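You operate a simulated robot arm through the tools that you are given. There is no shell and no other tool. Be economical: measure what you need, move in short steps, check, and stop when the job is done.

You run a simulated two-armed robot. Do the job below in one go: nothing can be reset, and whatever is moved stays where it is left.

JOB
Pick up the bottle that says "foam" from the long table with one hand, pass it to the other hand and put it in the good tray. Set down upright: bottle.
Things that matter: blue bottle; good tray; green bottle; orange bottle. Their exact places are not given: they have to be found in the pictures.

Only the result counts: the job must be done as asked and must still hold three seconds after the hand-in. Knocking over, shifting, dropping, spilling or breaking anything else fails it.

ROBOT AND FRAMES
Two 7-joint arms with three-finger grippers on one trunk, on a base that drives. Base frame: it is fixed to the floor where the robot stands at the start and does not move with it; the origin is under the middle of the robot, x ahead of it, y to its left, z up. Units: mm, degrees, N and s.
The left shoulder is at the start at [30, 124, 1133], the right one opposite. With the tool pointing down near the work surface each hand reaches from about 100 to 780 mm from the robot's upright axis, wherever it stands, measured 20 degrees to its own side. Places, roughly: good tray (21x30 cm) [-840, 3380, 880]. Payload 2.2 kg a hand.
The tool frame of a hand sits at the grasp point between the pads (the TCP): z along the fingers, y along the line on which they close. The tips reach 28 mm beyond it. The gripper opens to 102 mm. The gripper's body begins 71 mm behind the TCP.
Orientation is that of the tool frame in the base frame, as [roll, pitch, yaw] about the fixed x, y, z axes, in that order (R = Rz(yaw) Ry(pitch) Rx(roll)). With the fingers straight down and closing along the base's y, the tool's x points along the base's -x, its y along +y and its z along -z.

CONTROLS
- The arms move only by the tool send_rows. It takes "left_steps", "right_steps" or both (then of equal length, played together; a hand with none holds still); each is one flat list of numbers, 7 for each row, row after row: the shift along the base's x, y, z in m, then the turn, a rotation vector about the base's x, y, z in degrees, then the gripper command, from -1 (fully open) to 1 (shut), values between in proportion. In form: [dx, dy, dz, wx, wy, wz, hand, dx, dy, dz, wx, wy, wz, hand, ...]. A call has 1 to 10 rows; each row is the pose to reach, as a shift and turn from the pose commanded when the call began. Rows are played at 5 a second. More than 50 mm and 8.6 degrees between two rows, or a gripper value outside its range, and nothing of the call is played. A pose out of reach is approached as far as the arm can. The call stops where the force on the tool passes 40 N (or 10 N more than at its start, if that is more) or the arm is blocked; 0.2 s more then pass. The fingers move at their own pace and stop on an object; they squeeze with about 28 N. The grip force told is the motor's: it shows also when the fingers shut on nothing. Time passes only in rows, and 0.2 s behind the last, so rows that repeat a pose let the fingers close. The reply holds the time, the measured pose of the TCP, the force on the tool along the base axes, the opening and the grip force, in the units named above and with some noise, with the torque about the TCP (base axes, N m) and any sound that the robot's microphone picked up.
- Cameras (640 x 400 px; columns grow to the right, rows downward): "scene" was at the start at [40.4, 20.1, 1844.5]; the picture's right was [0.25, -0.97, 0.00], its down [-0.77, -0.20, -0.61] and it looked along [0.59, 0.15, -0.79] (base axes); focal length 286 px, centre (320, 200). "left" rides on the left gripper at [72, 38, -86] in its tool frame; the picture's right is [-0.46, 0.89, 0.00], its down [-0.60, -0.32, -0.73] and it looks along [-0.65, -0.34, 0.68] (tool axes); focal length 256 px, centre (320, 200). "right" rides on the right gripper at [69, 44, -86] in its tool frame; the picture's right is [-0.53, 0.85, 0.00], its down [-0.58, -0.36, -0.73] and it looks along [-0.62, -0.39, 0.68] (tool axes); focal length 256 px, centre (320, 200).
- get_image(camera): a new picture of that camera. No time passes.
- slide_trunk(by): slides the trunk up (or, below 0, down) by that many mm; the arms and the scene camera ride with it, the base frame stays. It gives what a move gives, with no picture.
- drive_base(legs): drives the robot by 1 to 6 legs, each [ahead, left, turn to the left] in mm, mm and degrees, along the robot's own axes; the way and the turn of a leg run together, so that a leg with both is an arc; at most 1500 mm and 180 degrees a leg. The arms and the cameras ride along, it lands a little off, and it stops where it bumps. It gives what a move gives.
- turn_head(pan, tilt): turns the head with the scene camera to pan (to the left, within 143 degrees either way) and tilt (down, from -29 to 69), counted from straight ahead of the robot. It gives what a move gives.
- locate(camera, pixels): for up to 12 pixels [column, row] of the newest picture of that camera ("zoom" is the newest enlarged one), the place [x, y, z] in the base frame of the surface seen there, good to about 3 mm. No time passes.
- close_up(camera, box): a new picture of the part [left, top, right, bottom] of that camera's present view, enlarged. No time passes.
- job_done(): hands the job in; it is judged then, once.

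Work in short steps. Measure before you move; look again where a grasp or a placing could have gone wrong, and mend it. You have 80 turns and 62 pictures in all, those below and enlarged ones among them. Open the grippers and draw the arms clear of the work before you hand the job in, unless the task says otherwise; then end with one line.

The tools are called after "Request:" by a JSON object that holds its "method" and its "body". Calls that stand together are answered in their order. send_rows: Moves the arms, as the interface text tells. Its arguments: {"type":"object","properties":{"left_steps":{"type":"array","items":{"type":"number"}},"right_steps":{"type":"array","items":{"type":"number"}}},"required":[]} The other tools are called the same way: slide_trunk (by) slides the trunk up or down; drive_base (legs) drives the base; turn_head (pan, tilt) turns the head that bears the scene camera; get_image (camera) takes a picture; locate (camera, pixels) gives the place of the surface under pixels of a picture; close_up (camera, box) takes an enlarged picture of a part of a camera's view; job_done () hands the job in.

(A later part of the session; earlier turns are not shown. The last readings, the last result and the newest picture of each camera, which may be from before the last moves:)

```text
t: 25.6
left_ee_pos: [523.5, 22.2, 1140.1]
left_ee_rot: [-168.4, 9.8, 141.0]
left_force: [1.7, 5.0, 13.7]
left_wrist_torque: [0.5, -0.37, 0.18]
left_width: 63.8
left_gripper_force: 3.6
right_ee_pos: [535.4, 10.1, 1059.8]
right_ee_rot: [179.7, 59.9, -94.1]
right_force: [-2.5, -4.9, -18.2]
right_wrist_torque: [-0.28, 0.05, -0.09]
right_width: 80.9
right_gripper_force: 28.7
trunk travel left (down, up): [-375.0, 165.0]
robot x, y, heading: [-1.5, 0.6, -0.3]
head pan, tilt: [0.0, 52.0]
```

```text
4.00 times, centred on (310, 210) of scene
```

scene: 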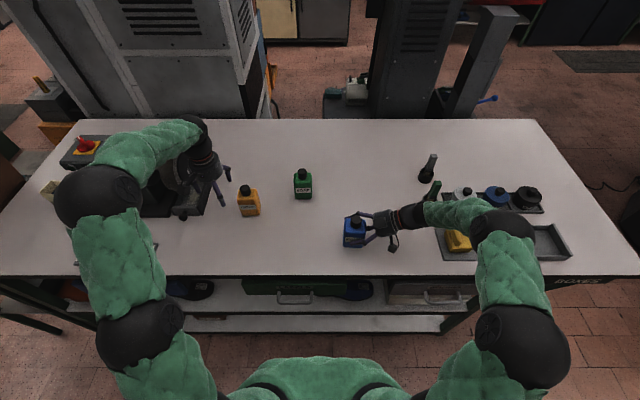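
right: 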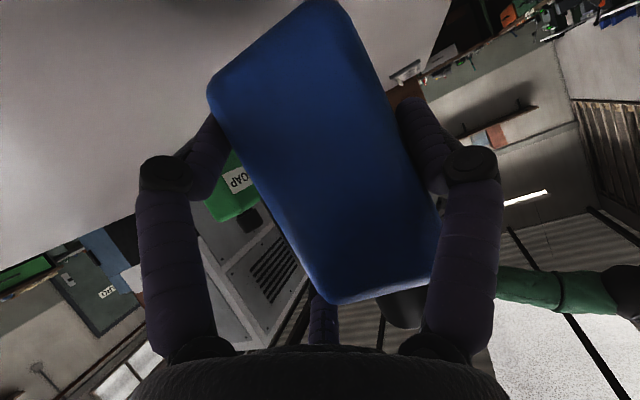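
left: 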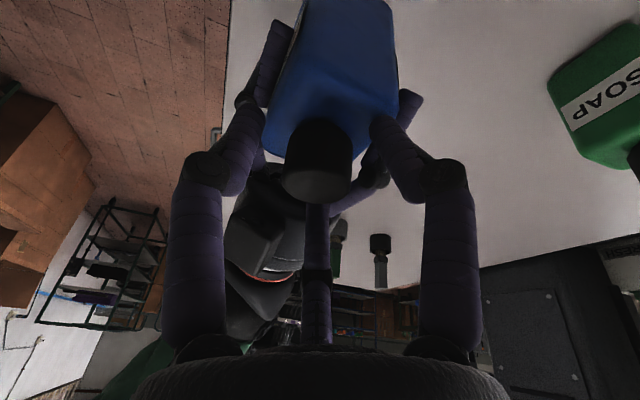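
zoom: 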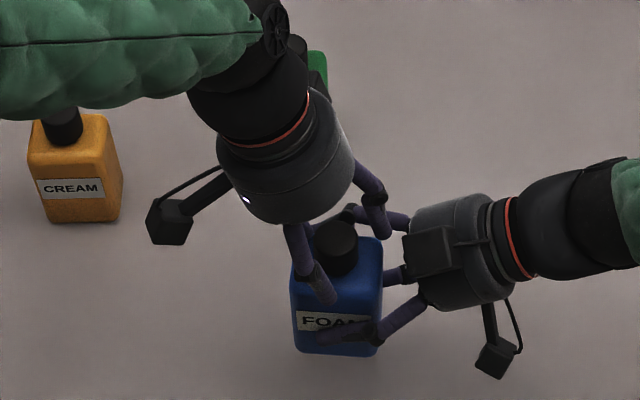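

Fingers A and B press on the shoulder (14 N). I back up 9 mm along the axis, then close gradually on the cap.

Request:
{"method": "send_rows", "body": {"left_steps": [0, 0.002, 0.007, 0, 0, 0, -0.14, -0.001, 0.002, 0.01, 0, 0, 0, -0.14, -0.001, 0.002, 0.01, 0, 0, 0, 0.05, -0.001, 0.002, 0.01, 0, 0, 0, 0.2, -0.001, 0.002, 0.01, 0, 0, 0, 0.3, -0.001, 0.002, 0.01, 0, 0, 0, 0.4, -0.001, 0.002, 0.01, 0, 0, 0, 0.5, -0.001, 0.002, 0.01, 0, 0, 0, 0.6]}}

Request:
{"method": "get_image", "body": {"camera": "left"}}

Request:
{"method": "close_up", "body": {"camera": "scene", "box": [260, 170, 388, 250]}}

```text
t: 27.4
left_ee_pos: [521.2, 24.2, 1149.3]
left_ee_rot: [-168.2, 9.4, 140.9]
left_force: [1.0, -0.1, -7.0]
left_wrist_torque: [0.71, 0.1, 0.13]
left_width: 42.8
left_gripper_force: 28.1
right_ee_pos: [535.3, 9.4, 1062.4]
right_ee_rot: [-179.9, 60.0, -93.8]
right_force: [-1.0, 0.3, 6.3]
right_wrist_torque: [-0.57, -0.03, -0.11]
right_width: 81.3
right_gripper_force: 28.1
trunk travel left (down, up): [-375.0, 165.0]
robot x, y, heading: [-3.9, 1.7, -0.0]
head pan, tilt: [0.0, 52.0]
```

```text
30 pictures are left
```

left: 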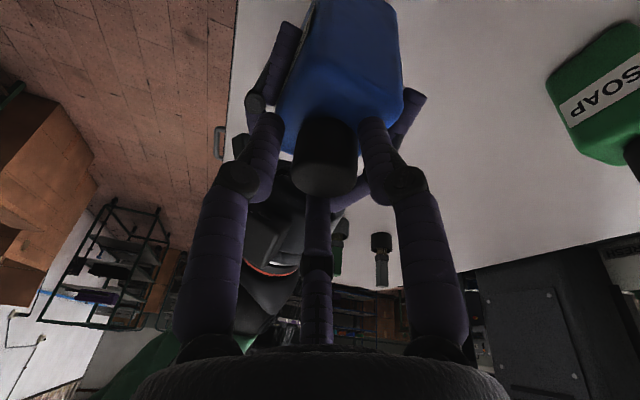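

```text
5.00 times, centred on (324, 210) of scene
```

zoom: 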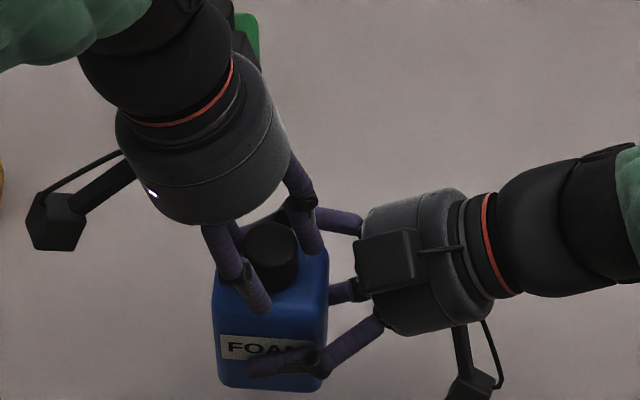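

Width stopped at 42.8 with 28 N; I check whether A, B and C actually touch the cap.

Request:
{"method": "close_up", "body": {"camera": "left", "box": [220, 80, 440, 230]}}

Request:
{"method": "locate", "body": {"camera": "left", "pixels": [[268, 120], [272, 140], [374, 125], [368, 145], [316, 205], [325, 185], [325, 135], [240, 175], [400, 180]]}}

```text
2.67 times, centred on (330, 155) of left
```

zoom: 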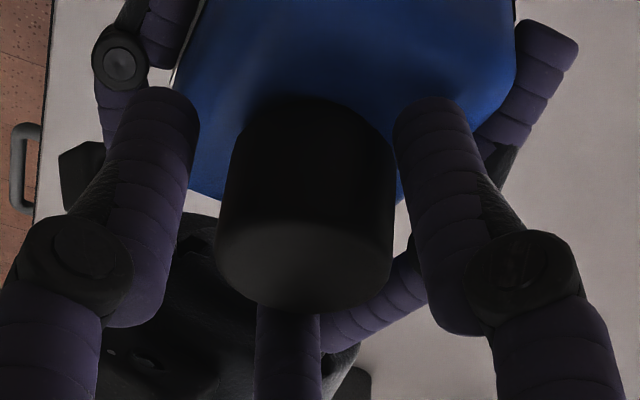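

```text
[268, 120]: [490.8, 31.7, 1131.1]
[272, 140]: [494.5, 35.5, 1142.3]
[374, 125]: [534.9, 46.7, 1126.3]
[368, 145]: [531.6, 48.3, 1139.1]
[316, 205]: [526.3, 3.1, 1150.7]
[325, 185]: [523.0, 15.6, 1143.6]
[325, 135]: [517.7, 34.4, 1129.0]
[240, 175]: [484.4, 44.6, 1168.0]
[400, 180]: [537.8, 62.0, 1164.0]
```

C touches the cap but A and B still stand about 8 mm off: the hand is too far to +y. I open a little, shift (+2,-8,-5) mm and close again.

Request:
{"method": "send_rows", "body": {"left_steps": [0, 0, 0, 0, 0, 0, 0, 0.001, -0.004, 0, 0, 0, 0, -0.05, 0.002, -0.007, -0.002, 0, 0, 0, -0.05, 0.002, -0.008, -0.005, 0, 0, 0, -0.05, 0.002, -0.008, -0.005, 0, 0, 0, 0.15, 0.002, -0.008, -0.005, 0, 0, 0, 0.3, 0.002, -0.008, -0.005, 0, 0, 0, 0.5, 0.002, -0.008, -0.005, 0, 0, 0, 0.7, 0.002, -0.008, -0.005, 0, 0, 0, 0.7]}}

Request:
{"method": "close_up", "body": {"camera": "left", "box": [220, 80, 440, 230]}}

```text
t: 29.4
left_ee_pos: [525.2, 16.2, 1145.5]
left_ee_rot: [-168.7, 10.0, 141.0]
left_force: [30.4, 6.6, 0.5]
left_wrist_torque: [0.37, -1.22, -0.81]
left_width: 42.2
left_gripper_force: 28.2
right_ee_pos: [534.0, 9.7, 1059.7]
right_ee_rot: [179.8, 60.1, -93.9]
right_force: [-30.1, -6.5, -3.3]
right_wrist_torque: [0.13, -1.44, 1.02]
right_width: 81.8
right_gripper_force: 27.7
trunk travel left (down, up): [-375.0, 165.0]
robot x, y, heading: [2.8, 1.1, 0.1]
head pan, tilt: [0.0, 52.0]
```

```text
2.67 times, centred on (330, 155) of left
```

zoom: 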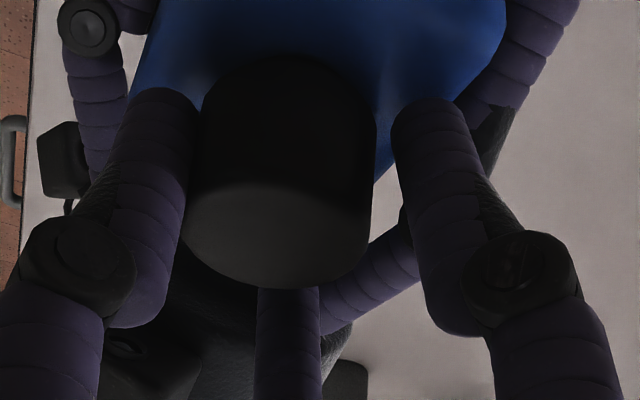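

There is a 30 N side load, so the hand is off-centre the other way. I measure fingers and cap again.

Request:
{"method": "locate", "body": {"camera": "zoom", "pixels": [[160, 110], [180, 160], [430, 120], [440, 180], [290, 310], [290, 370], [210, 190], [365, 200], [290, 150], [280, 240], [150, 270]]}}

Request:
{"method": "close_up", "body": {"camera": "scene", "box": [280, 185, 360, 235]}}

```text
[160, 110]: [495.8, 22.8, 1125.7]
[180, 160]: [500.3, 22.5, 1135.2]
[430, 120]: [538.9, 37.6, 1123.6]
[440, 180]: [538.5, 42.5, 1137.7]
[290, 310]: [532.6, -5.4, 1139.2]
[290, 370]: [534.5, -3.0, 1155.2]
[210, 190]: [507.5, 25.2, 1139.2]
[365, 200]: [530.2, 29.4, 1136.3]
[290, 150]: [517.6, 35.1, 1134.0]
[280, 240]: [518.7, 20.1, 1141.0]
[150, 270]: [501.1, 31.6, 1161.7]
```

```text
8.00 times, centred on (320, 210) of scene
```

zoom: 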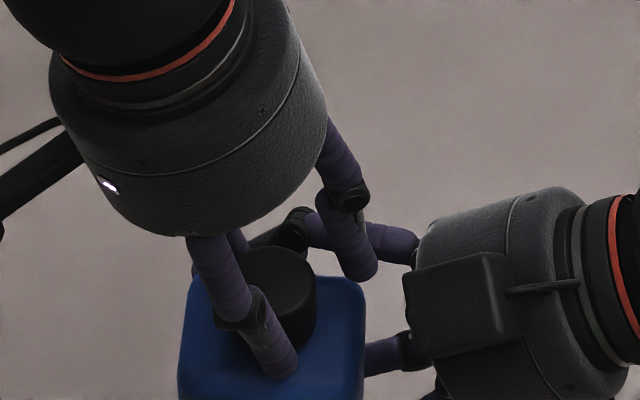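

B and C push the bottle to -x now, while the earlier pose had balanced side forces with the same 42 mm width, so the contact shapes are thicker than drawn. I return to that centring, keep the 5 mm lower height and close.

Request:
{"method": "send_rows", "body": {"left_steps": [0, 0, 0, 0, 0, 0, 0.05, 0, 0, 0, 0, 0, 0, -0.05, -0.002, 0.004, 0, 0, 0, 0, -0.05, -0.003, 0.007, 0, 0, 0, 0, -0.05, -0.003, 0.007, 0, 0, 0, 0, 0.05, -0.003, 0.007, 0, 0, 0, 0, 0.1, -0.003, 0.007, 0, 0, 0, 0, 0.15, -0.003, 0.007, 0, 0, 0, 0, 0.2, -0.003, 0.007, 0, 0, 0, 0, 0.25]}}

Request:
{"method": "close_up", "body": {"camera": "left", "box": [220, 80, 440, 230]}}

```text
t: 31.4
left_ee_pos: [519.4, 24.9, 1143.5]
left_ee_rot: [-168.3, 9.4, 140.8]
left_force: [-7.0, 10.8, 18.2]
left_wrist_torque: [0.98, 0.26, 0.21]
left_width: 43.8
left_gripper_force: 28.3
right_ee_pos: [535.8, 10.1, 1061.3]
right_ee_rot: [-179.8, 60.0, -93.9]
right_force: [7.3, -10.9, -22.3]
right_wrist_torque: [-0.32, -0.01, -0.13]
right_width: 81.2
right_gripper_force: 28.4
trunk travel left (down, up): [-375.0, 165.0]
robot x, y, heading: [3.0, 0.6, -0.2]
head pan, tilt: [0.0, 52.0]
```

```text
2.67 times, centred on (330, 155) of left
```

zoom: 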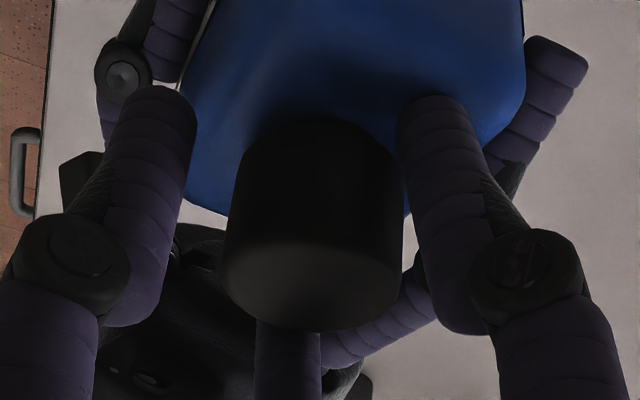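

Fingers stop at about 43 mm wherever I close, and it presses down on the shoulder. So the collision shape slopes from shoulder to cap (hull-like), and a higher, vertical grip fits it best. I lift off, take out the lean, and set yaw to -33°.

Request:
{"method": "send_rows", "body": {"left_steps": [0, 0, 0, 0, 0, 0, 0, 0, 0, 0, 0, 0, 0, -0.2, 0, 0.004, 0.015, 0, 0, 0, -0.2, 0, 0.009, 0.035, 0, 0, 0, -0.2, 0, 0.012, 0.055, 0, 0, 0, -0.2, 0.001, 0.006, 0.055, 7.5, 0.46, 3.48, -0.2, 0.001, -0.004, 0.055, 14.98, 0.92, 6.96, -0.2, 0.001, -0.005, 0.055, 14.98, 0.92, 6.96, -0.2]}}

Request:
{"method": "close_up", "body": {"camera": "scene", "box": [260, 160, 388, 240]}}

Request:
{"method": "get_image", "body": {"camera": "left"}}

```text
t: 33.2
left_ee_pos: [521.0, 19.6, 1198.8]
left_ee_rot: [-180.0, -0.1, 147.1]
left_force: [-0.5, -0.1, 0.2]
left_wrist_torque: [0.03, 0.01, 0.02]
left_width: 61.2
left_gripper_force: 0.1
right_ee_pos: [535.3, 11.2, 1061.1]
right_ee_rot: [-179.9, 60.0, -93.8]
right_force: [0.4, -0.6, -3.2]
right_wrist_torque: [-0.04, -0.04, 0.0]
right_width: 80.8
right_gripper_force: 28.2
trunk travel left (down, up): [-375.0, 165.0]
robot x, y, heading: [0.7, 2.9, 0.1]
head pan, tilt: [0.0, 52.0]
```

```text
5.00 times, centred on (324, 200) of scene
```

zoom: 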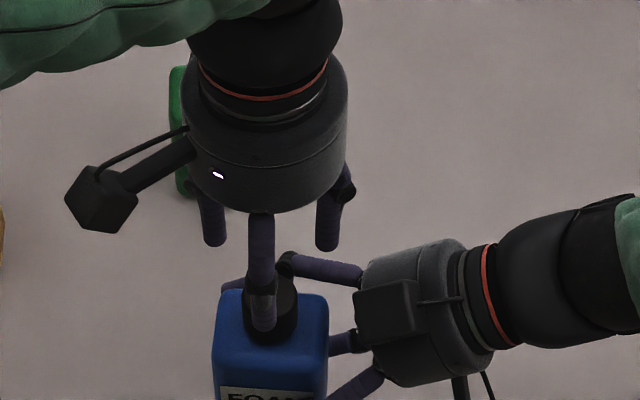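

```text
23 pictures are left
```

left: 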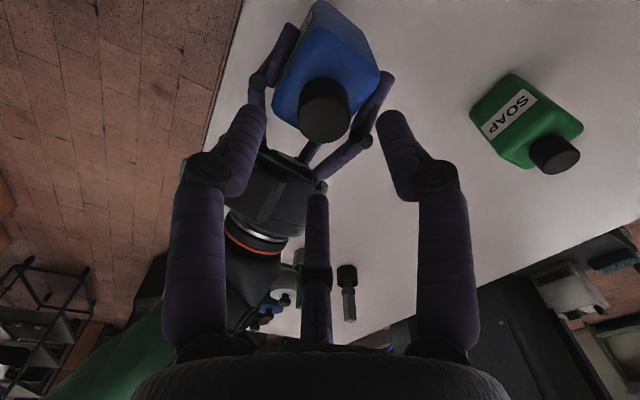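

I measure tips and the cap top in the left picture to centre exactly.

Request:
{"method": "locate", "body": {"camera": "left", "pixels": [[253, 115], [391, 120], [317, 205], [322, 128], [302, 112], [346, 110], [323, 140], [323, 100]]}}

Request:
{"method": "locate", "body": {"camera": "zoom", "pixels": [[213, 240], [262, 322], [327, 245], [270, 265], [255, 275], [290, 280]]}}

```text
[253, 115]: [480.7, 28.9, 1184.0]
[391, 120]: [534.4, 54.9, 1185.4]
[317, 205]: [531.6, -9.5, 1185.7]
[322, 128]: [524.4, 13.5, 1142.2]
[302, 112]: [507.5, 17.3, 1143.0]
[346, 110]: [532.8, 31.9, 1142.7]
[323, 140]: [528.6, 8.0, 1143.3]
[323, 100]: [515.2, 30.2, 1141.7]
```

```text
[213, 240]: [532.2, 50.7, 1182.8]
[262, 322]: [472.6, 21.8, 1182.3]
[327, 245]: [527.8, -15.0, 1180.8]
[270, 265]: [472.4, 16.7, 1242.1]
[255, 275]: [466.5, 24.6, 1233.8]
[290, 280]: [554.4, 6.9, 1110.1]
```

Finger centre is about 5 mm to -x of the TCP. I descend to TCP (522.5,18,1150) and close gently.

Request:
{"method": "send_rows", "body": {"left_steps": [0.001, -0.001, -0.02, 0, 0, 0, -0.2, 0.0015, -0.0015, -0.037, 0, 0, 0, -0.2, 0.0015, -0.0015, -0.049, 0, 0, 0, -0.2, 0.0015, -0.0015, -0.049, 0, 0, 0, 0, 0.0015, -0.0015, -0.049, 0, 0, 0, 0.1, 0.0015, -0.0015, -0.049, 0, 0, 0, 0.2, 0.0015, -0.0015, -0.049, 0, 0, 0, 0.3, 0.0015, -0.0015, -0.049, 0, 0, 0, 0.4, 0.0015, -0.0015, -0.049, 0, 0, 0, 0.5]}}

Request:
{"method": "get_image", "body": {"camera": "left"}}

```text
t: 35.2
left_ee_pos: [522.5, 15.9, 1150.8]
left_ee_rot: [-180.0, 0.0, 147.0]
left_force: [7.4, 14.1, 1.1]
left_wrist_torque: [0.5, -0.37, 0.06]
left_width: 37.0
left_gripper_force: 28.4
right_ee_pos: [535.4, 10.8, 1061.3]
right_ee_rot: [-179.9, 60.1, -93.9]
right_force: [-7.7, -13.8, -0.7]
right_wrist_torque: [0.73, -0.34, 0.2]
right_width: 81.1
right_gripper_force: 27.9
trunk travel left (down, up): [-375.0, 165.0]
robot x, y, heading: [-3.2, -0.9, 0.2]
head pan, tilt: [0.0, 52.0]
```

```text
22 pictures are left
```

left: 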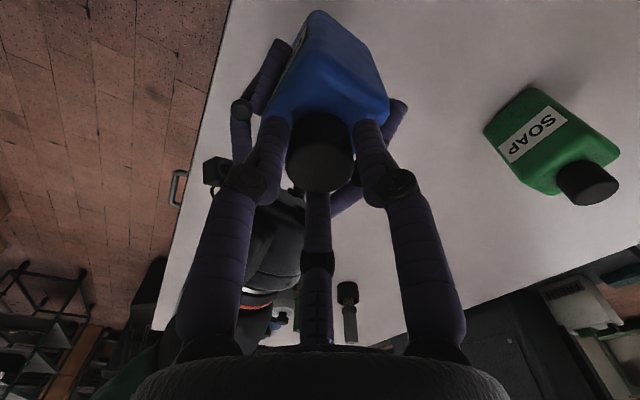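

Now all three fingers lie on the cap (width 37). I relax the side load by shifting (+1.5,+3) mm while gripping, and squeeze fully.

Request:
{"method": "send_rows", "body": {"left_steps": [0, 0, 0, 0, 0, 0, 0.2, 0.0015, 0.003, 0, 0, 0, 0, 0.2, 0.0015, 0.003, 0, 0, 0, 0, 0.5, 0.0015, 0.003, 0, 0, 0, 0, 1, 0.0015, 0.003, 0, 0, 0, 0, 1, 0.0015, 0.003, 0, 0, 0, 0, 1]}}

```text
t: 36.6
left_ee_pos: [524.1, 18.0, 1150.2]
left_ee_rot: [-180.0, -0.1, 146.9]
left_force: [-2.9, -21.1, 1.0]
left_wrist_torque: [-0.76, 0.47, -0.18]
left_width: 36.9
left_gripper_force: 28.3
right_ee_pos: [534.8, 12.6, 1060.3]
right_ee_rot: [-179.9, 59.9, -93.8]
right_force: [4.2, 20.0, -2.8]
right_wrist_torque: [-1.12, -0.15, -0.08]
right_width: 80.8
right_gripper_force: 28.1
trunk travel left (down, up): [-375.0, 165.0]
robot x, y, heading: [0.5, 2.2, -0.2]
head pan, tilt: [0.0, 52.0]
```

The side load flipped sign, so the balance lies between. I shift -1.8 mm in y while gripped.

Request:
{"method": "send_rows", "body": {"left_steps": [0, -0.0018, 0, 0, 0, 0, 1, -0.0003, -0.0018, 0, 0, 0, 0, 1, -0.0003, -0.0018, 0.0005, 0, 0, 0, 1]}}

```text
t: 37.5
left_ee_pos: [524.0, 18.0, 1150.2]
left_ee_rot: [179.9, 0.0, 146.9]
left_force: [3.5, -12.0, -0.5]
left_wrist_torque: [-0.39, 0.2, -0.25]
left_width: 37.2
left_gripper_force: 28.4
right_ee_pos: [535.4, 10.4, 1060.4]
right_ee_rot: [-179.9, 59.9, -93.9]
right_force: [-3.0, 12.6, 0.5]
right_wrist_torque: [-0.66, -0.5, 0.1]
right_width: 80.8
right_gripper_force: 27.8
trunk travel left (down, up): [-375.0, 165.0]
robot x, y, heading: [0.6, -3.1, 0.0]
head pan, tilt: [0.0, 52.0]
```

I take out another 1.5 mm in y, then let the right fingers open gently while both hands hold still.

Request:
{"method": "send_rows", "body": {"left_steps": [0, -0.0015, 0, 0, 0, 0, 1, 0, -0.0015, 0, 0, 0, 0, 1, 0, -0.0015, 0, 0, 0, 0, 1, 0, -0.0015, 0, 0, 0, 0, 1, 0, -0.0015, 0, 0, 0, 0, 1, 0, -0.0015, 0, 0, 0, 0, 1], "right_steps": [0, 0, 0, 0, 0, 0, 1, 0, 0, 0, 0, 0, 0, 1, 0, 0, 0, 0, 0, 0, -0.6, 0, 0, 0, 0, 0, 0, -0.7, 0, 0, 0, 0, 0, 0, -0.8, 0, 0, 0, 0, 0, 0, -1]}}

Request:
{"method": "close_up", "body": {"camera": "scene", "box": [244, 170, 404, 270]}}

```text
t: 38.9
left_ee_pos: [523.9, 16.9, 1149.5]
left_ee_rot: [-180.0, -0.1, 147.1]
left_force: [-0.8, -0.1, 0.4]
left_wrist_torque: [0.03, 0.0, -0.02]
left_width: 37.0
left_gripper_force: 27.8
right_ee_pos: [535.9, 10.8, 1061.2]
right_ee_rot: [-179.9, 60.0, -93.9]
right_force: [-0.4, -0.3, -0.4]
right_wrist_torque: [-0.03, 0.03, -0.02]
right_width: 102.1
right_gripper_force: 0.0
trunk travel left (down, up): [-375.0, 165.0]
robot x, y, heading: [-0.7, -1.5, 0.0]
head pan, tilt: [0.0, 52.0]
```

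```text
4.00 times, centred on (324, 220) of scene
```

zoom: 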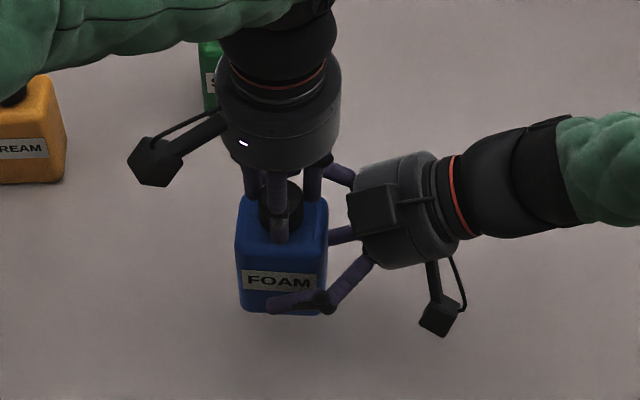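

The bottle stays with the left hand and the right hand is unloaded. I draw the right hand back along its finger axis.

Request:
{"method": "send_rows", "body": {"right_steps": [-0.001, -0.013, 0.0075, 0, 0, 0, -1, -0.002, -0.026, 0.015, 0, 0, 0, -1, -0.0035, -0.05, 0.029, 0, 0, 0, -1, -0.005, -0.08, 0.046, 0, 0, 0, -1, -0.008, -0.115, 0.066, 0, 0, 0, -1, -0.01, -0.155, 0.07, 0, 0, 0, -1, -0.01, -0.2, 0.07, 0, 0, 0, -1]}}

Request:
{"method": "close_up", "body": {"camera": "scene", "box": [244, 170, 404, 270]}}

```text
t: 40.5
left_ee_pos: [523.1, 15.4, 1150.8]
left_ee_rot: [180.0, -0.1, 147.0]
left_force: [-0.5, -0.2, -0.5]
left_wrist_torque: [0.04, 0.0, 0.02]
left_width: 36.9
left_gripper_force: 28.2
right_ee_pos: [526.9, -193.7, 1131.6]
right_ee_rot: [-180.0, 60.1, -93.9]
right_force: [0.7, -0.7, -0.6]
right_wrist_torque: [0.01, 0.0, 0.02]
right_width: 102.1
right_gripper_force: 0.1
trunk travel left (down, up): [-375.0, 165.0]
robot x, y, heading: [-0.9, -1.1, -0.1]
head pan, tilt: [0.0, 52.0]
```

```text
4.00 times, centred on (324, 220) of scene
```

zoom: 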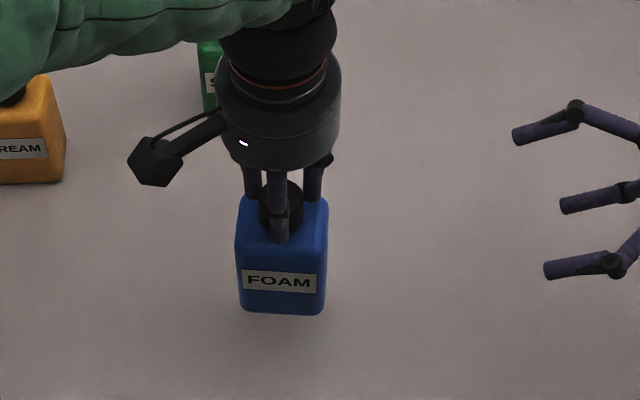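

I check the bottle's height: whether it hangs in the left hand or has sunk.

Request:
{"method": "locate", "body": {"camera": "zoom", "pixels": [[258, 235], [310, 235], [248, 262], [310, 262], [248, 308], [312, 310], [250, 300], [280, 350], [245, 210], [318, 210]]}}

```text
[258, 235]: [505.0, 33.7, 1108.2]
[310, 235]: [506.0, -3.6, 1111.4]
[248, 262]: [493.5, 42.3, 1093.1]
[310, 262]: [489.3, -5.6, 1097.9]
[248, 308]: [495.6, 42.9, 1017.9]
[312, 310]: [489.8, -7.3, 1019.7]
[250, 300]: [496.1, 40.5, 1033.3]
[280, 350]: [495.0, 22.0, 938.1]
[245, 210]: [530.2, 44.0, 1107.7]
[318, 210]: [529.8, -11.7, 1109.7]
```

The bottle hangs upright (shoulder z≈1109 both sides), its bottom about 144 mm below the TCP. I draw both arms closer to the body and raise the bottle for driving.

Request:
{"method": "send_rows", "body": {"left_steps": [0, 0, 0.015, 0, 0, 0, 1, -0.02, 0.02, 0.03, 0, 0, 0, 1, -0.045, 0.045, 0.045, 0, 0, 0, 1, -0.07, 0.07, 0.06, 0, 0, 0, 1, -0.1, 0.1, 0.06, 0, 0, 0, 1], "right_steps": [-0.03, -0.013, 0.006, 0, 0, 0, -1, -0.06, -0.026, 0.012, 0, 0, 0, -1, -0.09, -0.04, 0.018, 0, 0, 0, -1, -0.12, -0.053, 0.024, 0, 0, 0, -1, -0.15, -0.066, 0.03, 0, 0, 0, -1]}}

Request:
{"method": "drive_base", "body": {"legs": [[-350, 0, 0]]}}

Request:
{"method": "turn_head", "body": {"pan": 85, "tilt": 35}}

Request:
{"method": "get_image", "body": {"camera": "scene"}}

```text
t: 41.6
left_ee_pos: [420.9, 118.8, 1214.6]
left_ee_rot: [180.0, 0.1, 147.0]
left_force: [-0.4, 0.9, -2.5]
left_wrist_torque: [-0.02, -0.03, -0.02]
left_width: 37.2
left_gripper_force: 27.6
right_ee_pos: [374.5, -254.9, 1162.5]
right_ee_rot: [-179.6, 59.9, -93.7]
right_force: [-0.6, -1.2, 0.1]
right_wrist_torque: [-0.04, 0.01, -0.03]
right_width: 102.0
right_gripper_force: 0.1
trunk travel left (down, up): [-375.0, 165.0]
robot x, y, heading: [-0.9, -0.4, -0.0]
head pan, tilt: [0.0, 52.0]
```

```text
t: 43.9
left_ee_pos: [69.8, 117.1, 1213.6]
left_ee_rot: [-179.9, 0.0, 147.0]
left_force: [-1.3, -0.2, -3.6]
left_wrist_torque: [0.01, 0.0, 0.04]
left_width: 36.8
left_gripper_force: 27.5
right_ee_pos: [24.4, -255.9, 1163.0]
right_ee_rot: [-179.8, 60.0, -93.8]
right_force: [-0.1, 0.8, 0.7]
right_wrist_torque: [-0.02, -0.03, -0.04]
right_width: 102.1
right_gripper_force: 0.1
trunk travel left (down, up): [-375.0, 165.0]
robot x, y, heading: [-351.5, 0.8, 0.0]
head pan, tilt: [0.0, 52.0]
```

```text
t: 45.5
left_ee_pos: [71.2, 116.8, 1212.5]
left_ee_rot: [180.0, -0.1, 146.9]
left_force: [0.3, -0.4, -3.5]
left_wrist_torque: [0.0, 0.0, 0.01]
left_width: 37.1
left_gripper_force: 28.3
right_ee_pos: [24.1, -256.8, 1160.5]
right_ee_rot: [-179.9, 60.0, -93.8]
right_force: [-0.2, -0.2, 0.8]
right_wrist_torque: [0.05, 0.02, 0.04]
right_width: 102.0
right_gripper_force: 0.0
trunk travel left (down, up): [-375.0, 165.0]
robot x, y, heading: [-351.5, -0.1, 0.2]
head pan, tilt: [85.0, 35.0]
```

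```text
19 pictures are left
```

scene: 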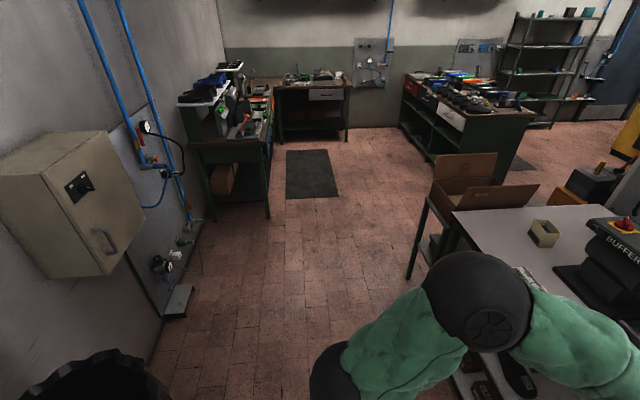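

The way looks clear between the wall cabinet on the left and the carton on the right; I measure the obstacles.

Request:
{"method": "locate", "body": {"camera": "scene", "pixels": [[130, 230], [145, 200], [180, 300], [440, 190], [410, 275], [265, 215], [345, 90], [250, 110], [235, 120], [400, 95]]}}

Request:
{"method": "close_up", "body": {"camera": "scene", "box": [170, 50, 362, 170]}}

```text
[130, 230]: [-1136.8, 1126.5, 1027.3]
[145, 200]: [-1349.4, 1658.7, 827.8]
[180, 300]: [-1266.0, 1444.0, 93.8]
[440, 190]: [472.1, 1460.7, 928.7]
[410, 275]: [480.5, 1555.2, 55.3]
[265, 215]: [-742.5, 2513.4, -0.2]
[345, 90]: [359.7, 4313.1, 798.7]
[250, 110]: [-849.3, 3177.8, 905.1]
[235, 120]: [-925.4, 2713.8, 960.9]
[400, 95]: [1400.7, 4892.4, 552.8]
```

```text
3.33 times, centred on (266, 110) of scene
```

zoom: 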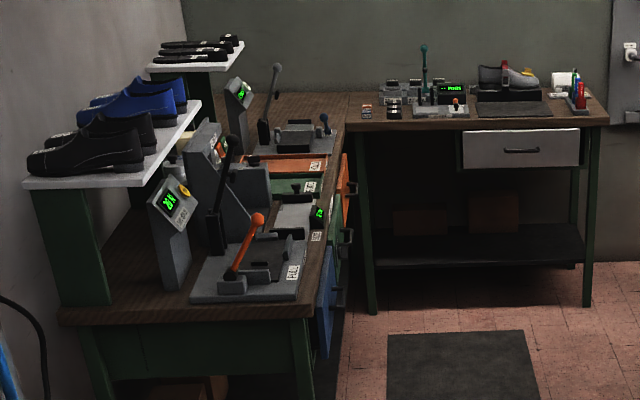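

The corridor is wide. I turn left, drive along it to about (-100,3500), then turn to face the bench with the arms still short of it.

Request:
{"method": "drive_base", "body": {"legs": [[0, 0, 90], [1450, -125, 0], [1450, -125, 0], [600, 0, 0], [0, 0, 90]]}}

Request:
{"method": "turn_head", "body": {"pan": 5, "tilt": 45}}

Request:
{"method": "get_image", "body": {"camera": "scene"}}

```text
t: 70.1
left_ee_pos: [-493.4, 3361.6, 1211.5]
left_ee_rot: [180.0, 0.0, -33.3]
left_force: [0.1, 0.1, -0.2]
left_wrist_torque: [0.01, 0.01, 0.01]
left_width: 1.8
left_gripper_force: 28.1
right_ee_pos: [-445.9, 3735.7, 1161.4]
right_ee_rot: [-179.9, 60.0, 86.0]
right_force: [-0.1, 0.5, 0.0]
right_wrist_torque: [0.01, 0.0, -0.02]
right_width: 101.9
right_gripper_force: 0.1
trunk travel left (down, up): [-375.0, 165.0]
robot x, y, heading: [-70.9, 3478.1, 179.6]
head pan, tilt: [85.0, 35.0]
```

```text
t: 71.6
left_ee_pos: [-493.3, 3360.2, 1213.0]
left_ee_rot: [179.9, 0.0, -33.3]
left_force: [0.5, -0.1, -0.5]
left_wrist_torque: [0.01, -0.01, 0.04]
left_width: 2.0
left_gripper_force: 28.1
right_ee_pos: [-445.0, 3734.5, 1161.2]
right_ee_rot: [-179.8, 60.0, 85.9]
right_force: [-1.3, 0.4, -0.6]
right_wrist_torque: [0.01, -0.03, -0.01]
right_width: 102.1
right_gripper_force: 0.1
trunk travel left (down, up): [-375.0, 165.0]
robot x, y, heading: [-70.5, 3476.4, 180.0]
head pan, tilt: [5.0, 45.0]
```

```text
17 pictures are left
```

scene: 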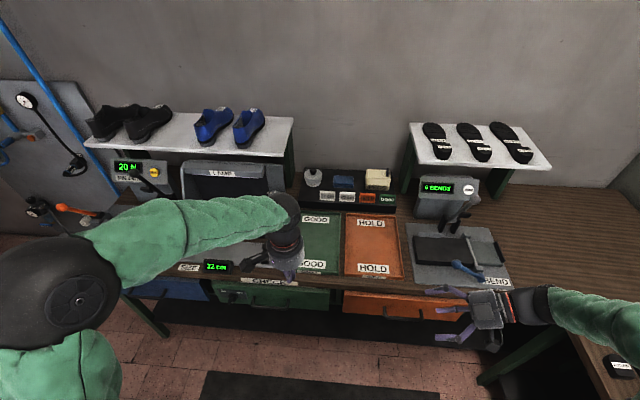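

The left gripper is shut on nothing (width 1.8): the bottle was lost during the drive. I look back along the route to find it.

Request:
{"method": "turn_head", "body": {"pan": 92, "tilt": 30}}

Request:
{"method": "get_image", "body": {"camera": "scene"}}

```text
t: 73.2
left_ee_pos: [-492.2, 3361.2, 1212.3]
left_ee_rot: [180.0, -0.1, -33.3]
left_force: [0.3, 0.2, -0.2]
left_wrist_torque: [0.0, 0.03, -0.02]
left_width: 2.0
left_gripper_force: 27.8
right_ee_pos: [-445.0, 3735.0, 1161.0]
right_ee_rot: [-179.9, 60.0, 85.8]
right_force: [-0.3, -0.2, 0.5]
right_wrist_torque: [0.01, 0.02, 0.02]
right_width: 101.9
right_gripper_force: 0.1
trunk travel left (down, up): [-375.0, 165.0]
robot x, y, heading: [-68.4, 3479.7, 179.9]
head pan, tilt: [92.0, 30.0]
```

```text
16 pictures are left
```

scene: 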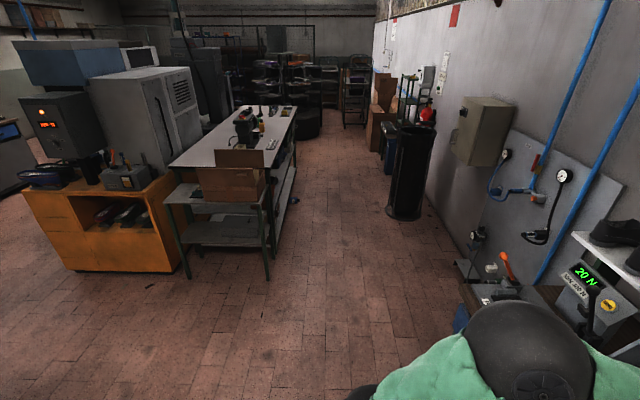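

I enlarge the floor of the corridor to look for the blue bottle.

Request:
{"method": "close_up", "body": {"camera": "scene", "box": [250, 110, 442, 230]}}

Request:
{"method": "close_up", "body": {"camera": "scene", "box": [250, 200, 506, 360]}}

```text
3.33 times, centred on (346, 170) of scene
```

zoom: 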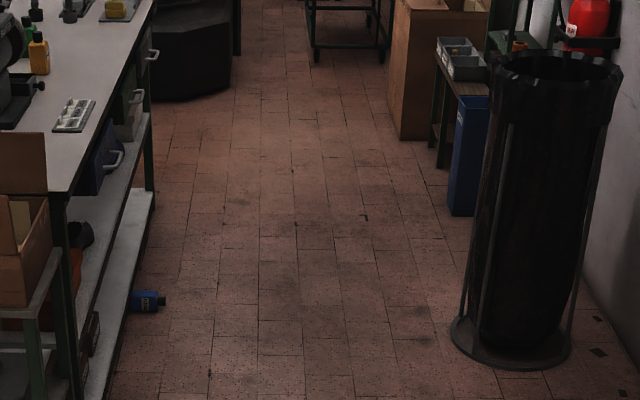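

```text
2.50 times, centred on (378, 280) of scene
```

zoom: 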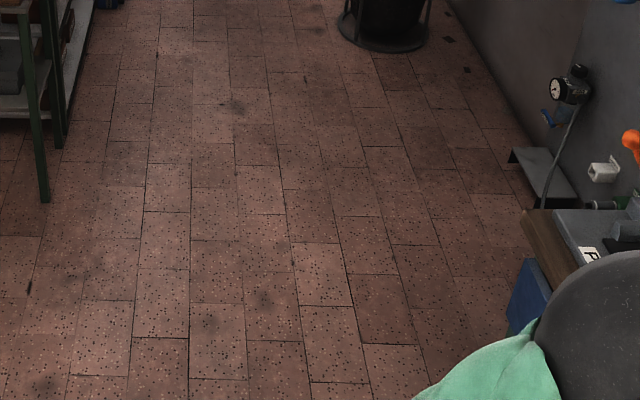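

The blue bottle lies on the floor by the table's lower shelf (zoom (145,300), scene about (293,200)). I locate it.

Request:
{"method": "locate", "body": {"camera": "scene", "pixels": [[290, 200], [293, 200], [295, 200], [298, 200], [289, 201], [292, 203], [285, 210], [310, 200]]}}

```text
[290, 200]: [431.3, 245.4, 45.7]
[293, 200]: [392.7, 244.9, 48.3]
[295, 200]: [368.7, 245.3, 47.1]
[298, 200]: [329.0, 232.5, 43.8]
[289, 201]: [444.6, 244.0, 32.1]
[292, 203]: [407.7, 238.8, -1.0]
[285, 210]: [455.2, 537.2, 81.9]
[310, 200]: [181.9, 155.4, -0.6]
```

It lies with its cap towards -x, at about x 310–445, y≈212, outside the table edge. I drive back along the same lane facing +y to about y≈80 and look at it from above.

Request:
{"method": "drive_base", "body": {"legs": [[0, 0, -90], [-1450, 0, 0], [-1450, 0, 0], [-450, 0, 0]]}}

Request:
{"method": "turn_head", "body": {"pan": -75, "tilt": 65}}

Request:
{"method": "get_image", "body": {"camera": "scene"}}

```text
t: 91.8
left_ee_pos: [-39.5, 899.5, 1215.0]
left_ee_rot: [179.9, 0.0, -119.2]
left_force: [0.5, -1.5, 0.3]
left_wrist_torque: [0.13, 0.02, 0.02]
left_width: 2.1
left_gripper_force: 27.9
right_ee_pos: [335.9, 879.0, 1164.6]
right_ee_rot: [-179.4, 60.0, 0.5]
right_force: [-0.3, -1.0, 0.5]
right_wrist_torque: [0.07, -0.03, -0.13]
right_width: 101.7
right_gripper_force: 0.0
trunk travel left (down, up): [-375.0, 165.0]
robot x, y, heading: [106.4, 490.1, 93.8]
head pan, tilt: [92.0, 30.0]
stopped in leg 4: the robot was blocked; the commanded pose is now the measured one
```

```text
t: 94.3
left_ee_pos: [-40.1, 904.4, 1210.7]
left_ee_rot: [-179.9, -0.2, -119.2]
left_force: [-0.1, 0.3, 0.3]
left_wrist_torque: [0.0, -0.01, 0.02]
left_width: 2.3
left_gripper_force: 28.0
right_ee_pos: [336.0, 882.6, 1161.7]
right_ee_rot: [-180.0, 59.9, 0.0]
right_force: [-0.2, 0.3, 0.2]
right_wrist_torque: [-0.01, 0.02, -0.02]
right_width: 102.4
right_gripper_force: 0.0
trunk travel left (down, up): [-375.0, 165.0]
robot x, y, heading: [104.9, 487.7, 93.8]
head pan, tilt: [-75.0, 65.0]
```

```text
13 pictures are left
```

scene: 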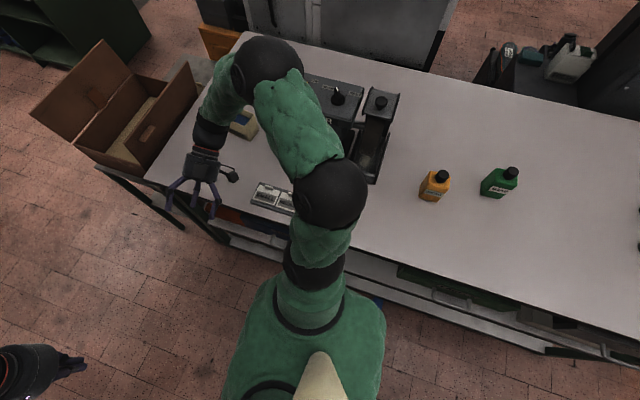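

The heading drifted and the base got blocked close to the table; the bottles on the table still stand. I move 250 mm to the left away from the table, straighten, and look again.

Request:
{"method": "drive_base", "body": {"legs": [[0, 260, 0], [0, 0, -3.8]]}}

Request:
{"method": "turn_head", "body": {"pan": -105, "tilt": 62}}

Request:
{"method": "get_image", "body": {"camera": "scene"}}

```text
t: 96.7
left_ee_pos: [-270.3, 896.9, 1212.2]
left_ee_rot: [-179.9, 0.0, -123.1]
left_force: [-0.4, -0.4, 1.1]
left_wrist_torque: [0.01, 0.03, 0.0]
left_width: 1.9
left_gripper_force: 27.7
right_ee_pos: [102.9, 849.6, 1161.4]
right_ee_rot: [-179.8, 59.9, -3.9]
right_force: [0.9, 0.0, 0.9]
right_wrist_torque: [0.02, 0.0, 0.02]
right_width: 101.8
right_gripper_force: 0.1
trunk travel left (down, up): [-375.0, 165.0]
robot x, y, heading: [-150.2, 471.0, 89.9]
head pan, tilt: [-75.0, 65.0]
```

```text
t: 97.6
left_ee_pos: [-270.8, 896.4, 1212.3]
left_ee_rot: [180.0, -0.2, -123.1]
left_force: [0.7, 0.1, -0.2]
left_wrist_torque: [0.03, -0.01, -0.02]
left_width: 2.0
left_gripper_force: 28.1
right_ee_pos: [103.2, 850.9, 1160.7]
right_ee_rot: [-179.9, 60.0, -3.8]
right_force: [0.0, 0.2, -1.6]
right_wrist_torque: [0.02, 0.0, 0.04]
right_width: 101.9
right_gripper_force: 0.0
trunk travel left (down, up): [-375.0, 165.0]
robot x, y, heading: [-154.6, 474.7, 89.8]
head pan, tilt: [-105.0, 62.0]
```

```text
12 pictures are left
```

scene: 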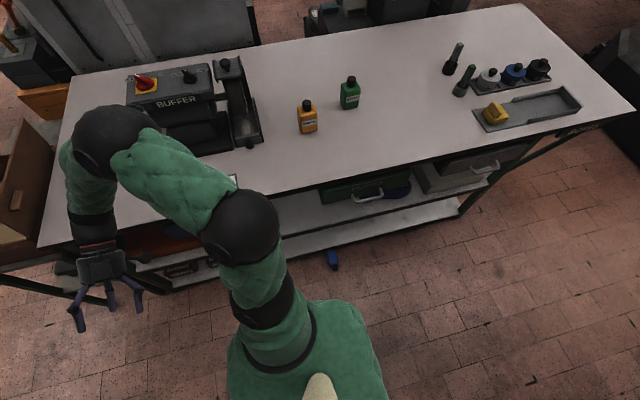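

The bottle lies at about (333,259) by the shelf. I enlarge and measure it.

Request:
{"method": "close_up", "body": {"camera": "scene", "box": [301, 240, 365, 280]}}

Request:
{"method": "locate", "body": {"camera": "zoom", "pixels": [[310, 130], [310, 190], [310, 240], [330, 190], [290, 120], [270, 150], [340, 240], [335, 270], [350, 220], [280, 230], [230, 90], [330, 300]]}}

```text
10.00 times, centred on (333, 260) of scene
```

zoom: 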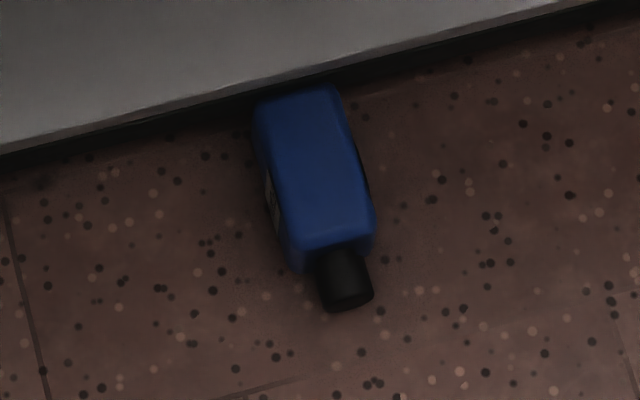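

```text
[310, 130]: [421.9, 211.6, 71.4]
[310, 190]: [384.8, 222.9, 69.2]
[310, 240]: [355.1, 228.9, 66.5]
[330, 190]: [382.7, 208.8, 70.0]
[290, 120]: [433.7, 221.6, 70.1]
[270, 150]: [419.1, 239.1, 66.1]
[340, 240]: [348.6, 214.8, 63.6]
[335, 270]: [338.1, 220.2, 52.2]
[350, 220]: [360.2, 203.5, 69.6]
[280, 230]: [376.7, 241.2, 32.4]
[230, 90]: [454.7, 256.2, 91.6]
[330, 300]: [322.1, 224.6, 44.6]
```

Label faces +y, so the 61 mm depth lies across y, which suits the same kind of grip. Body x 347–450, centre y≈215, top z 70. I swing the right hand 80° to point down (leaning 20° to the base end), then lower the trunk.

Request:
{"method": "send_rows", "body": {"right_steps": [0, 0, 0, 0, -8, 0, -1, 0, 0, 0, 0, -16, 0, -1, 0, 0, 0, 0, -24, 0, -1, 0, 0, 0, 0, -32, 0, -1, 0, 0, 0, 0, -40, 0, -1, 0, 0, 0, 0, -48, 0, -1, 0, 0, 0, 0, -56, 0, -1, 0, 0, 0, 0, -64, 0, -1, 0, 0, 0, 0, -72, 0, -1, 0, 0, 0, 0, -80, 0, -1]}}

Request:
{"method": "drive_base", "body": {"legs": [[-465, 0, 0]]}}

Request:
{"method": "slide_trunk", "body": {"by": -370}}

```text
t: 99.8
left_ee_pos: [-270.6, 896.7, 1211.0]
left_ee_rot: [-180.0, -0.1, -123.1]
left_force: [0.2, 0.0, -0.5]
left_wrist_torque: [-0.02, -0.01, -0.01]
left_width: 2.4
left_gripper_force: 27.3
right_ee_pos: [102.3, 850.4, 1161.4]
right_ee_rot: [-175.7, -20.1, -2.1]
right_force: [-0.1, -0.3, -0.4]
right_wrist_torque: [-0.01, 0.0, 0.02]
right_width: 102.3
right_gripper_force: 0.1
trunk travel left (down, up): [-375.0, 165.0]
robot x, y, heading: [-153.3, 471.5, 89.8]
head pan, tilt: [-105.0, 62.0]
```

```text
t: 102.6
left_ee_pos: [-272.2, 427.7, 1211.9]
left_ee_rot: [-180.0, -0.2, -122.8]
left_force: [-0.3, -1.5, -0.1]
left_wrist_torque: [0.01, 0.03, -0.02]
left_width: 2.0
left_gripper_force: 28.4
right_ee_pos: [101.9, 380.9, 1162.0]
right_ee_rot: [-175.9, -19.9, -1.9]
right_force: [-0.3, -0.1, 0.4]
right_wrist_torque: [0.03, -0.03, 0.0]
right_width: 101.8
right_gripper_force: 0.0
trunk travel left (down, up): [-375.0, 165.0]
robot x, y, heading: [-153.8, 4.8, 90.2]
head pan, tilt: [-105.0, 62.0]
```

```text
t: 106.2
left_ee_pos: [-271.7, 427.4, 842.0]
left_ee_rot: [-180.0, -0.1, -123.0]
left_force: [-0.3, -0.7, 0.2]
left_wrist_torque: [-0.02, 0.0, -0.02]
left_width: 2.1
left_gripper_force: 28.0
right_ee_pos: [102.3, 381.7, 791.5]
right_ee_rot: [-175.8, -19.9, -1.8]
right_force: [-0.3, 0.8, -0.3]
right_wrist_torque: [-0.03, 0.03, 0.02]
right_width: 102.0
right_gripper_force: 0.0
trunk travel left (down, up): [-5.0, 535.0]
robot x, y, heading: [-149.1, 6.2, 90.0]
head pan, tilt: [-105.0, 62.0]
```

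I lower the right arm in the free space beside the table (x ≤ 300), also taking out a 4° sideways lean.

Request:
{"method": "send_rows", "body": {"right_steps": [0.0098, -0.0092, -0.045, -0.42, 0, 0, -1, 0.0196, -0.0184, -0.09, -0.84, 0, 0, -1, 0.0294, -0.0276, -0.135, -1.26, 0, 0, -1, 0.0392, -0.0368, -0.18, -1.68, 0, 0, -1, 0.049, -0.046, -0.225, -2.1, 0, 0, -1, 0.0588, -0.0552, -0.27, -2.52, 0, 0, -1, 0.0686, -0.0644, -0.315, -2.94, 0, 0, -1, 0.0784, -0.0736, -0.36, -3.36, 0, 0, -1, 0.0882, -0.0828, -0.405, -3.78, 0, 0, -1, 0.098, -0.092, -0.451, -4.2, 0, 0, -1]}}

Request:
{"method": "send_rows", "body": {"right_steps": [0.02, -0.012, -0.032, 0, 0, 0, -1, 0.04, -0.024, -0.064, 0, 0, 0, -1, 0.06, -0.036, -0.096, 0, 0, 0, -1, 0.08, -0.049, -0.128, 0, 0, 0, -1, 0.1, -0.061, -0.16, 0, 0, 0, -1, 0.1, -0.061, -0.16, 0, 0, 0, -1]}}

Request:
{"method": "get_image", "body": {"camera": "right"}}

```text
t: 108.4
left_ee_pos: [-271.7, 427.8, 842.1]
left_ee_rot: [-179.9, -0.2, -122.8]
left_force: [0.1, 0.5, 0.8]
left_wrist_torque: [0.0, -0.02, 0.02]
left_width: 2.2
left_gripper_force: 28.2
right_ee_pos: [201.8, 290.9, 341.1]
right_ee_rot: [179.7, -20.0, -0.3]
right_force: [-0.5, 0.2, 1.5]
right_wrist_torque: [-0.04, 0.02, 0.03]
right_width: 101.8
right_gripper_force: 0.1
trunk travel left (down, up): [-5.0, 535.0]
robot x, y, heading: [-157.6, 5.8, 90.0]
head pan, tilt: [-105.0, 62.0]
```

```text
t: 109.8
left_ee_pos: [-270.7, 427.1, 842.2]
left_ee_rot: [-179.9, -0.1, -122.9]
left_force: [-0.1, 0.1, -0.1]
left_wrist_torque: [0.0, 0.04, -0.01]
left_width: 2.2
left_gripper_force: 28.4
right_ee_pos: [301.3, 229.8, 182.1]
right_ee_rot: [179.8, -19.9, -0.4]
right_force: [-0.5, 0.6, -0.2]
right_wrist_torque: [0.01, 0.0, 0.01]
right_width: 102.2
right_gripper_force: 0.0
trunk travel left (down, up): [-5.0, 535.0]
robot x, y, heading: [-155.3, 6.5, 90.3]
head pan, tilt: [-105.0, 62.0]
```

```text
10 pictures are left
```

right: 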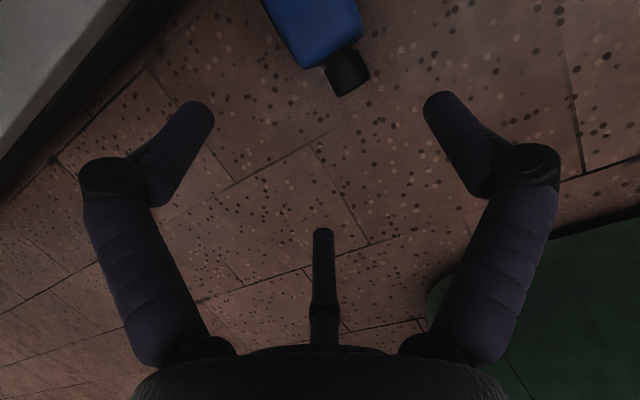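

The hand is in place above the floor; I measure cap and shoulder in this picture, then move to a hover behind the grasp.

Request:
{"method": "locate", "body": {"camera": "right", "pixels": [[340, 60], [357, 68], [345, 90], [310, 60], [330, 20], [355, 25], [270, 15], [295, 50]]}}

Request:
{"method": "send_rows", "body": {"right_steps": [0.021, 0, -0.018, 0, 0, 0, -1, 0.042, 0, -0.037, 0, 0, 0, -1, 0.064, 0, -0.055, 0, 0, 0, -1, 0.064, 0, -0.055, 0, 0, 0, -1]}}

Request:
{"method": "get_image", "body": {"camera": "right"}}

```text
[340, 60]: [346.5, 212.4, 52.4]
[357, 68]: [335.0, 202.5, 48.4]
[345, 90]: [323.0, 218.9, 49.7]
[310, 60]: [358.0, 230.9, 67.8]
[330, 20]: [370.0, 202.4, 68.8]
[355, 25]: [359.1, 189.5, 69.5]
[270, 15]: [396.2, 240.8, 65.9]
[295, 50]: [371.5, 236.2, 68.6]
```

```text
t: 110.8
left_ee_pos: [-271.0, 427.3, 842.1]
left_ee_rot: [-180.0, 0.0, -123.0]
left_force: [0.4, 0.2, -0.6]
left_wrist_torque: [0.01, -0.03, -0.02]
left_width: 2.4
left_gripper_force: 27.5
right_ee_pos: [363.5, 228.3, 125.9]
right_ee_rot: [179.8, -20.0, -0.4]
right_force: [0.5, 0.3, -0.4]
right_wrist_torque: [0.0, 0.02, -0.02]
right_width: 102.2
right_gripper_force: 0.0
trunk travel left (down, up): [-5.0, 535.0]
robot x, y, heading: [-154.0, 6.3, 89.9]
head pan, tilt: [-105.0, 62.0]
```

```text
9 pictures are left
```

right: 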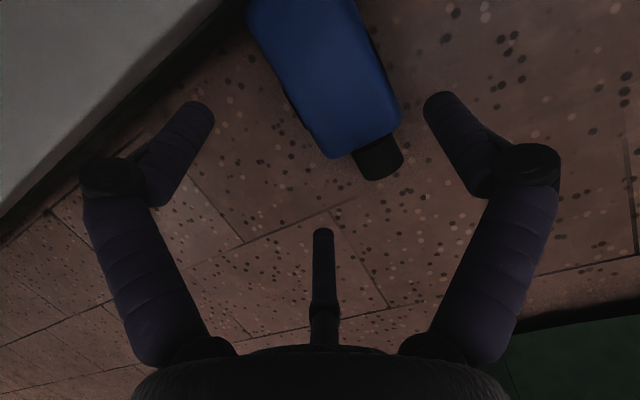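

I measure both long edges of the bottle's top and the finger positions from this hover.

Request:
{"method": "locate", "body": {"camera": "right", "pixels": [[265, 50], [310, 128], [330, 152], [362, 30], [395, 105], [375, 145], [200, 112], [436, 105], [322, 235], [255, 20], [355, 8], [300, 130]]}}

```text
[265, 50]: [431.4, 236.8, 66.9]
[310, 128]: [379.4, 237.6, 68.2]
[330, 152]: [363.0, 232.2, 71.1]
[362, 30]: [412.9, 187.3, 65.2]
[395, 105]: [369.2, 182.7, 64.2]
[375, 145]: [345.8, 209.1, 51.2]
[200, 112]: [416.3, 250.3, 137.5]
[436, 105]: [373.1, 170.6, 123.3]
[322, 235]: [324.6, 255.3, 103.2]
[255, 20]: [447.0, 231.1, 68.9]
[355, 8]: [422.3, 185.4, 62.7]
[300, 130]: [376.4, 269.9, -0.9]
```

Bottle edges are at y 181 and 240, and the fingers at 176 and 250, so I shift 5 mm to -y and descend along the finger axis to (391,223.5,43).

Request:
{"method": "send_rows", "body": {"right_steps": [0.001, -0.0048, -0.01, 0, 0, 0, -0.95, 0.008, -0.0048, -0.027, 0, 0, 0, -0.95, 0.015, -0.0048, -0.045, 0, 0, 0, -0.95, 0.021, -0.0048, -0.062, 0, 0, 0, -0.95, 0.0245, -0.0048, -0.074, 0, 0, 0, -0.95, 0.0275, -0.0048, -0.083, 0, 0, 0, -0.95, 0.0275, -0.0048, -0.083, 0, 0, 0, -0.95]}}

Request:
{"method": "get_image", "body": {"camera": "right"}}

```text
t: 112.4
left_ee_pos: [-271.0, 427.3, 841.6]
left_ee_rot: [-179.9, -0.1, -122.9]
left_force: [0.6, -0.6, 0.5]
left_wrist_torque: [-0.03, 0.03, -0.02]
left_width: 2.3
left_gripper_force: 27.8
right_ee_pos: [381.8, 224.5, 72.7]
right_ee_rot: [179.8, -20.0, -0.4]
right_force: [0.3, -0.6, -0.5]
right_wrist_torque: [-0.02, -0.02, 0.01]
right_width: 99.5
right_gripper_force: 0.0
right hand out of reach, approached as far as the arm can: row 4, 5, 6, 7
trunk travel left (down, up): [-5.0, 535.0]
robot x, y, heading: [-155.3, 4.7, 89.9]
head pan, tilt: [-105.0, 62.0]
```

```text
8 pictures are left
```

right: 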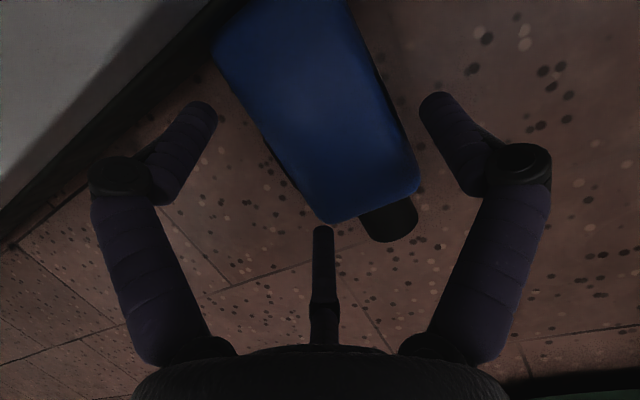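

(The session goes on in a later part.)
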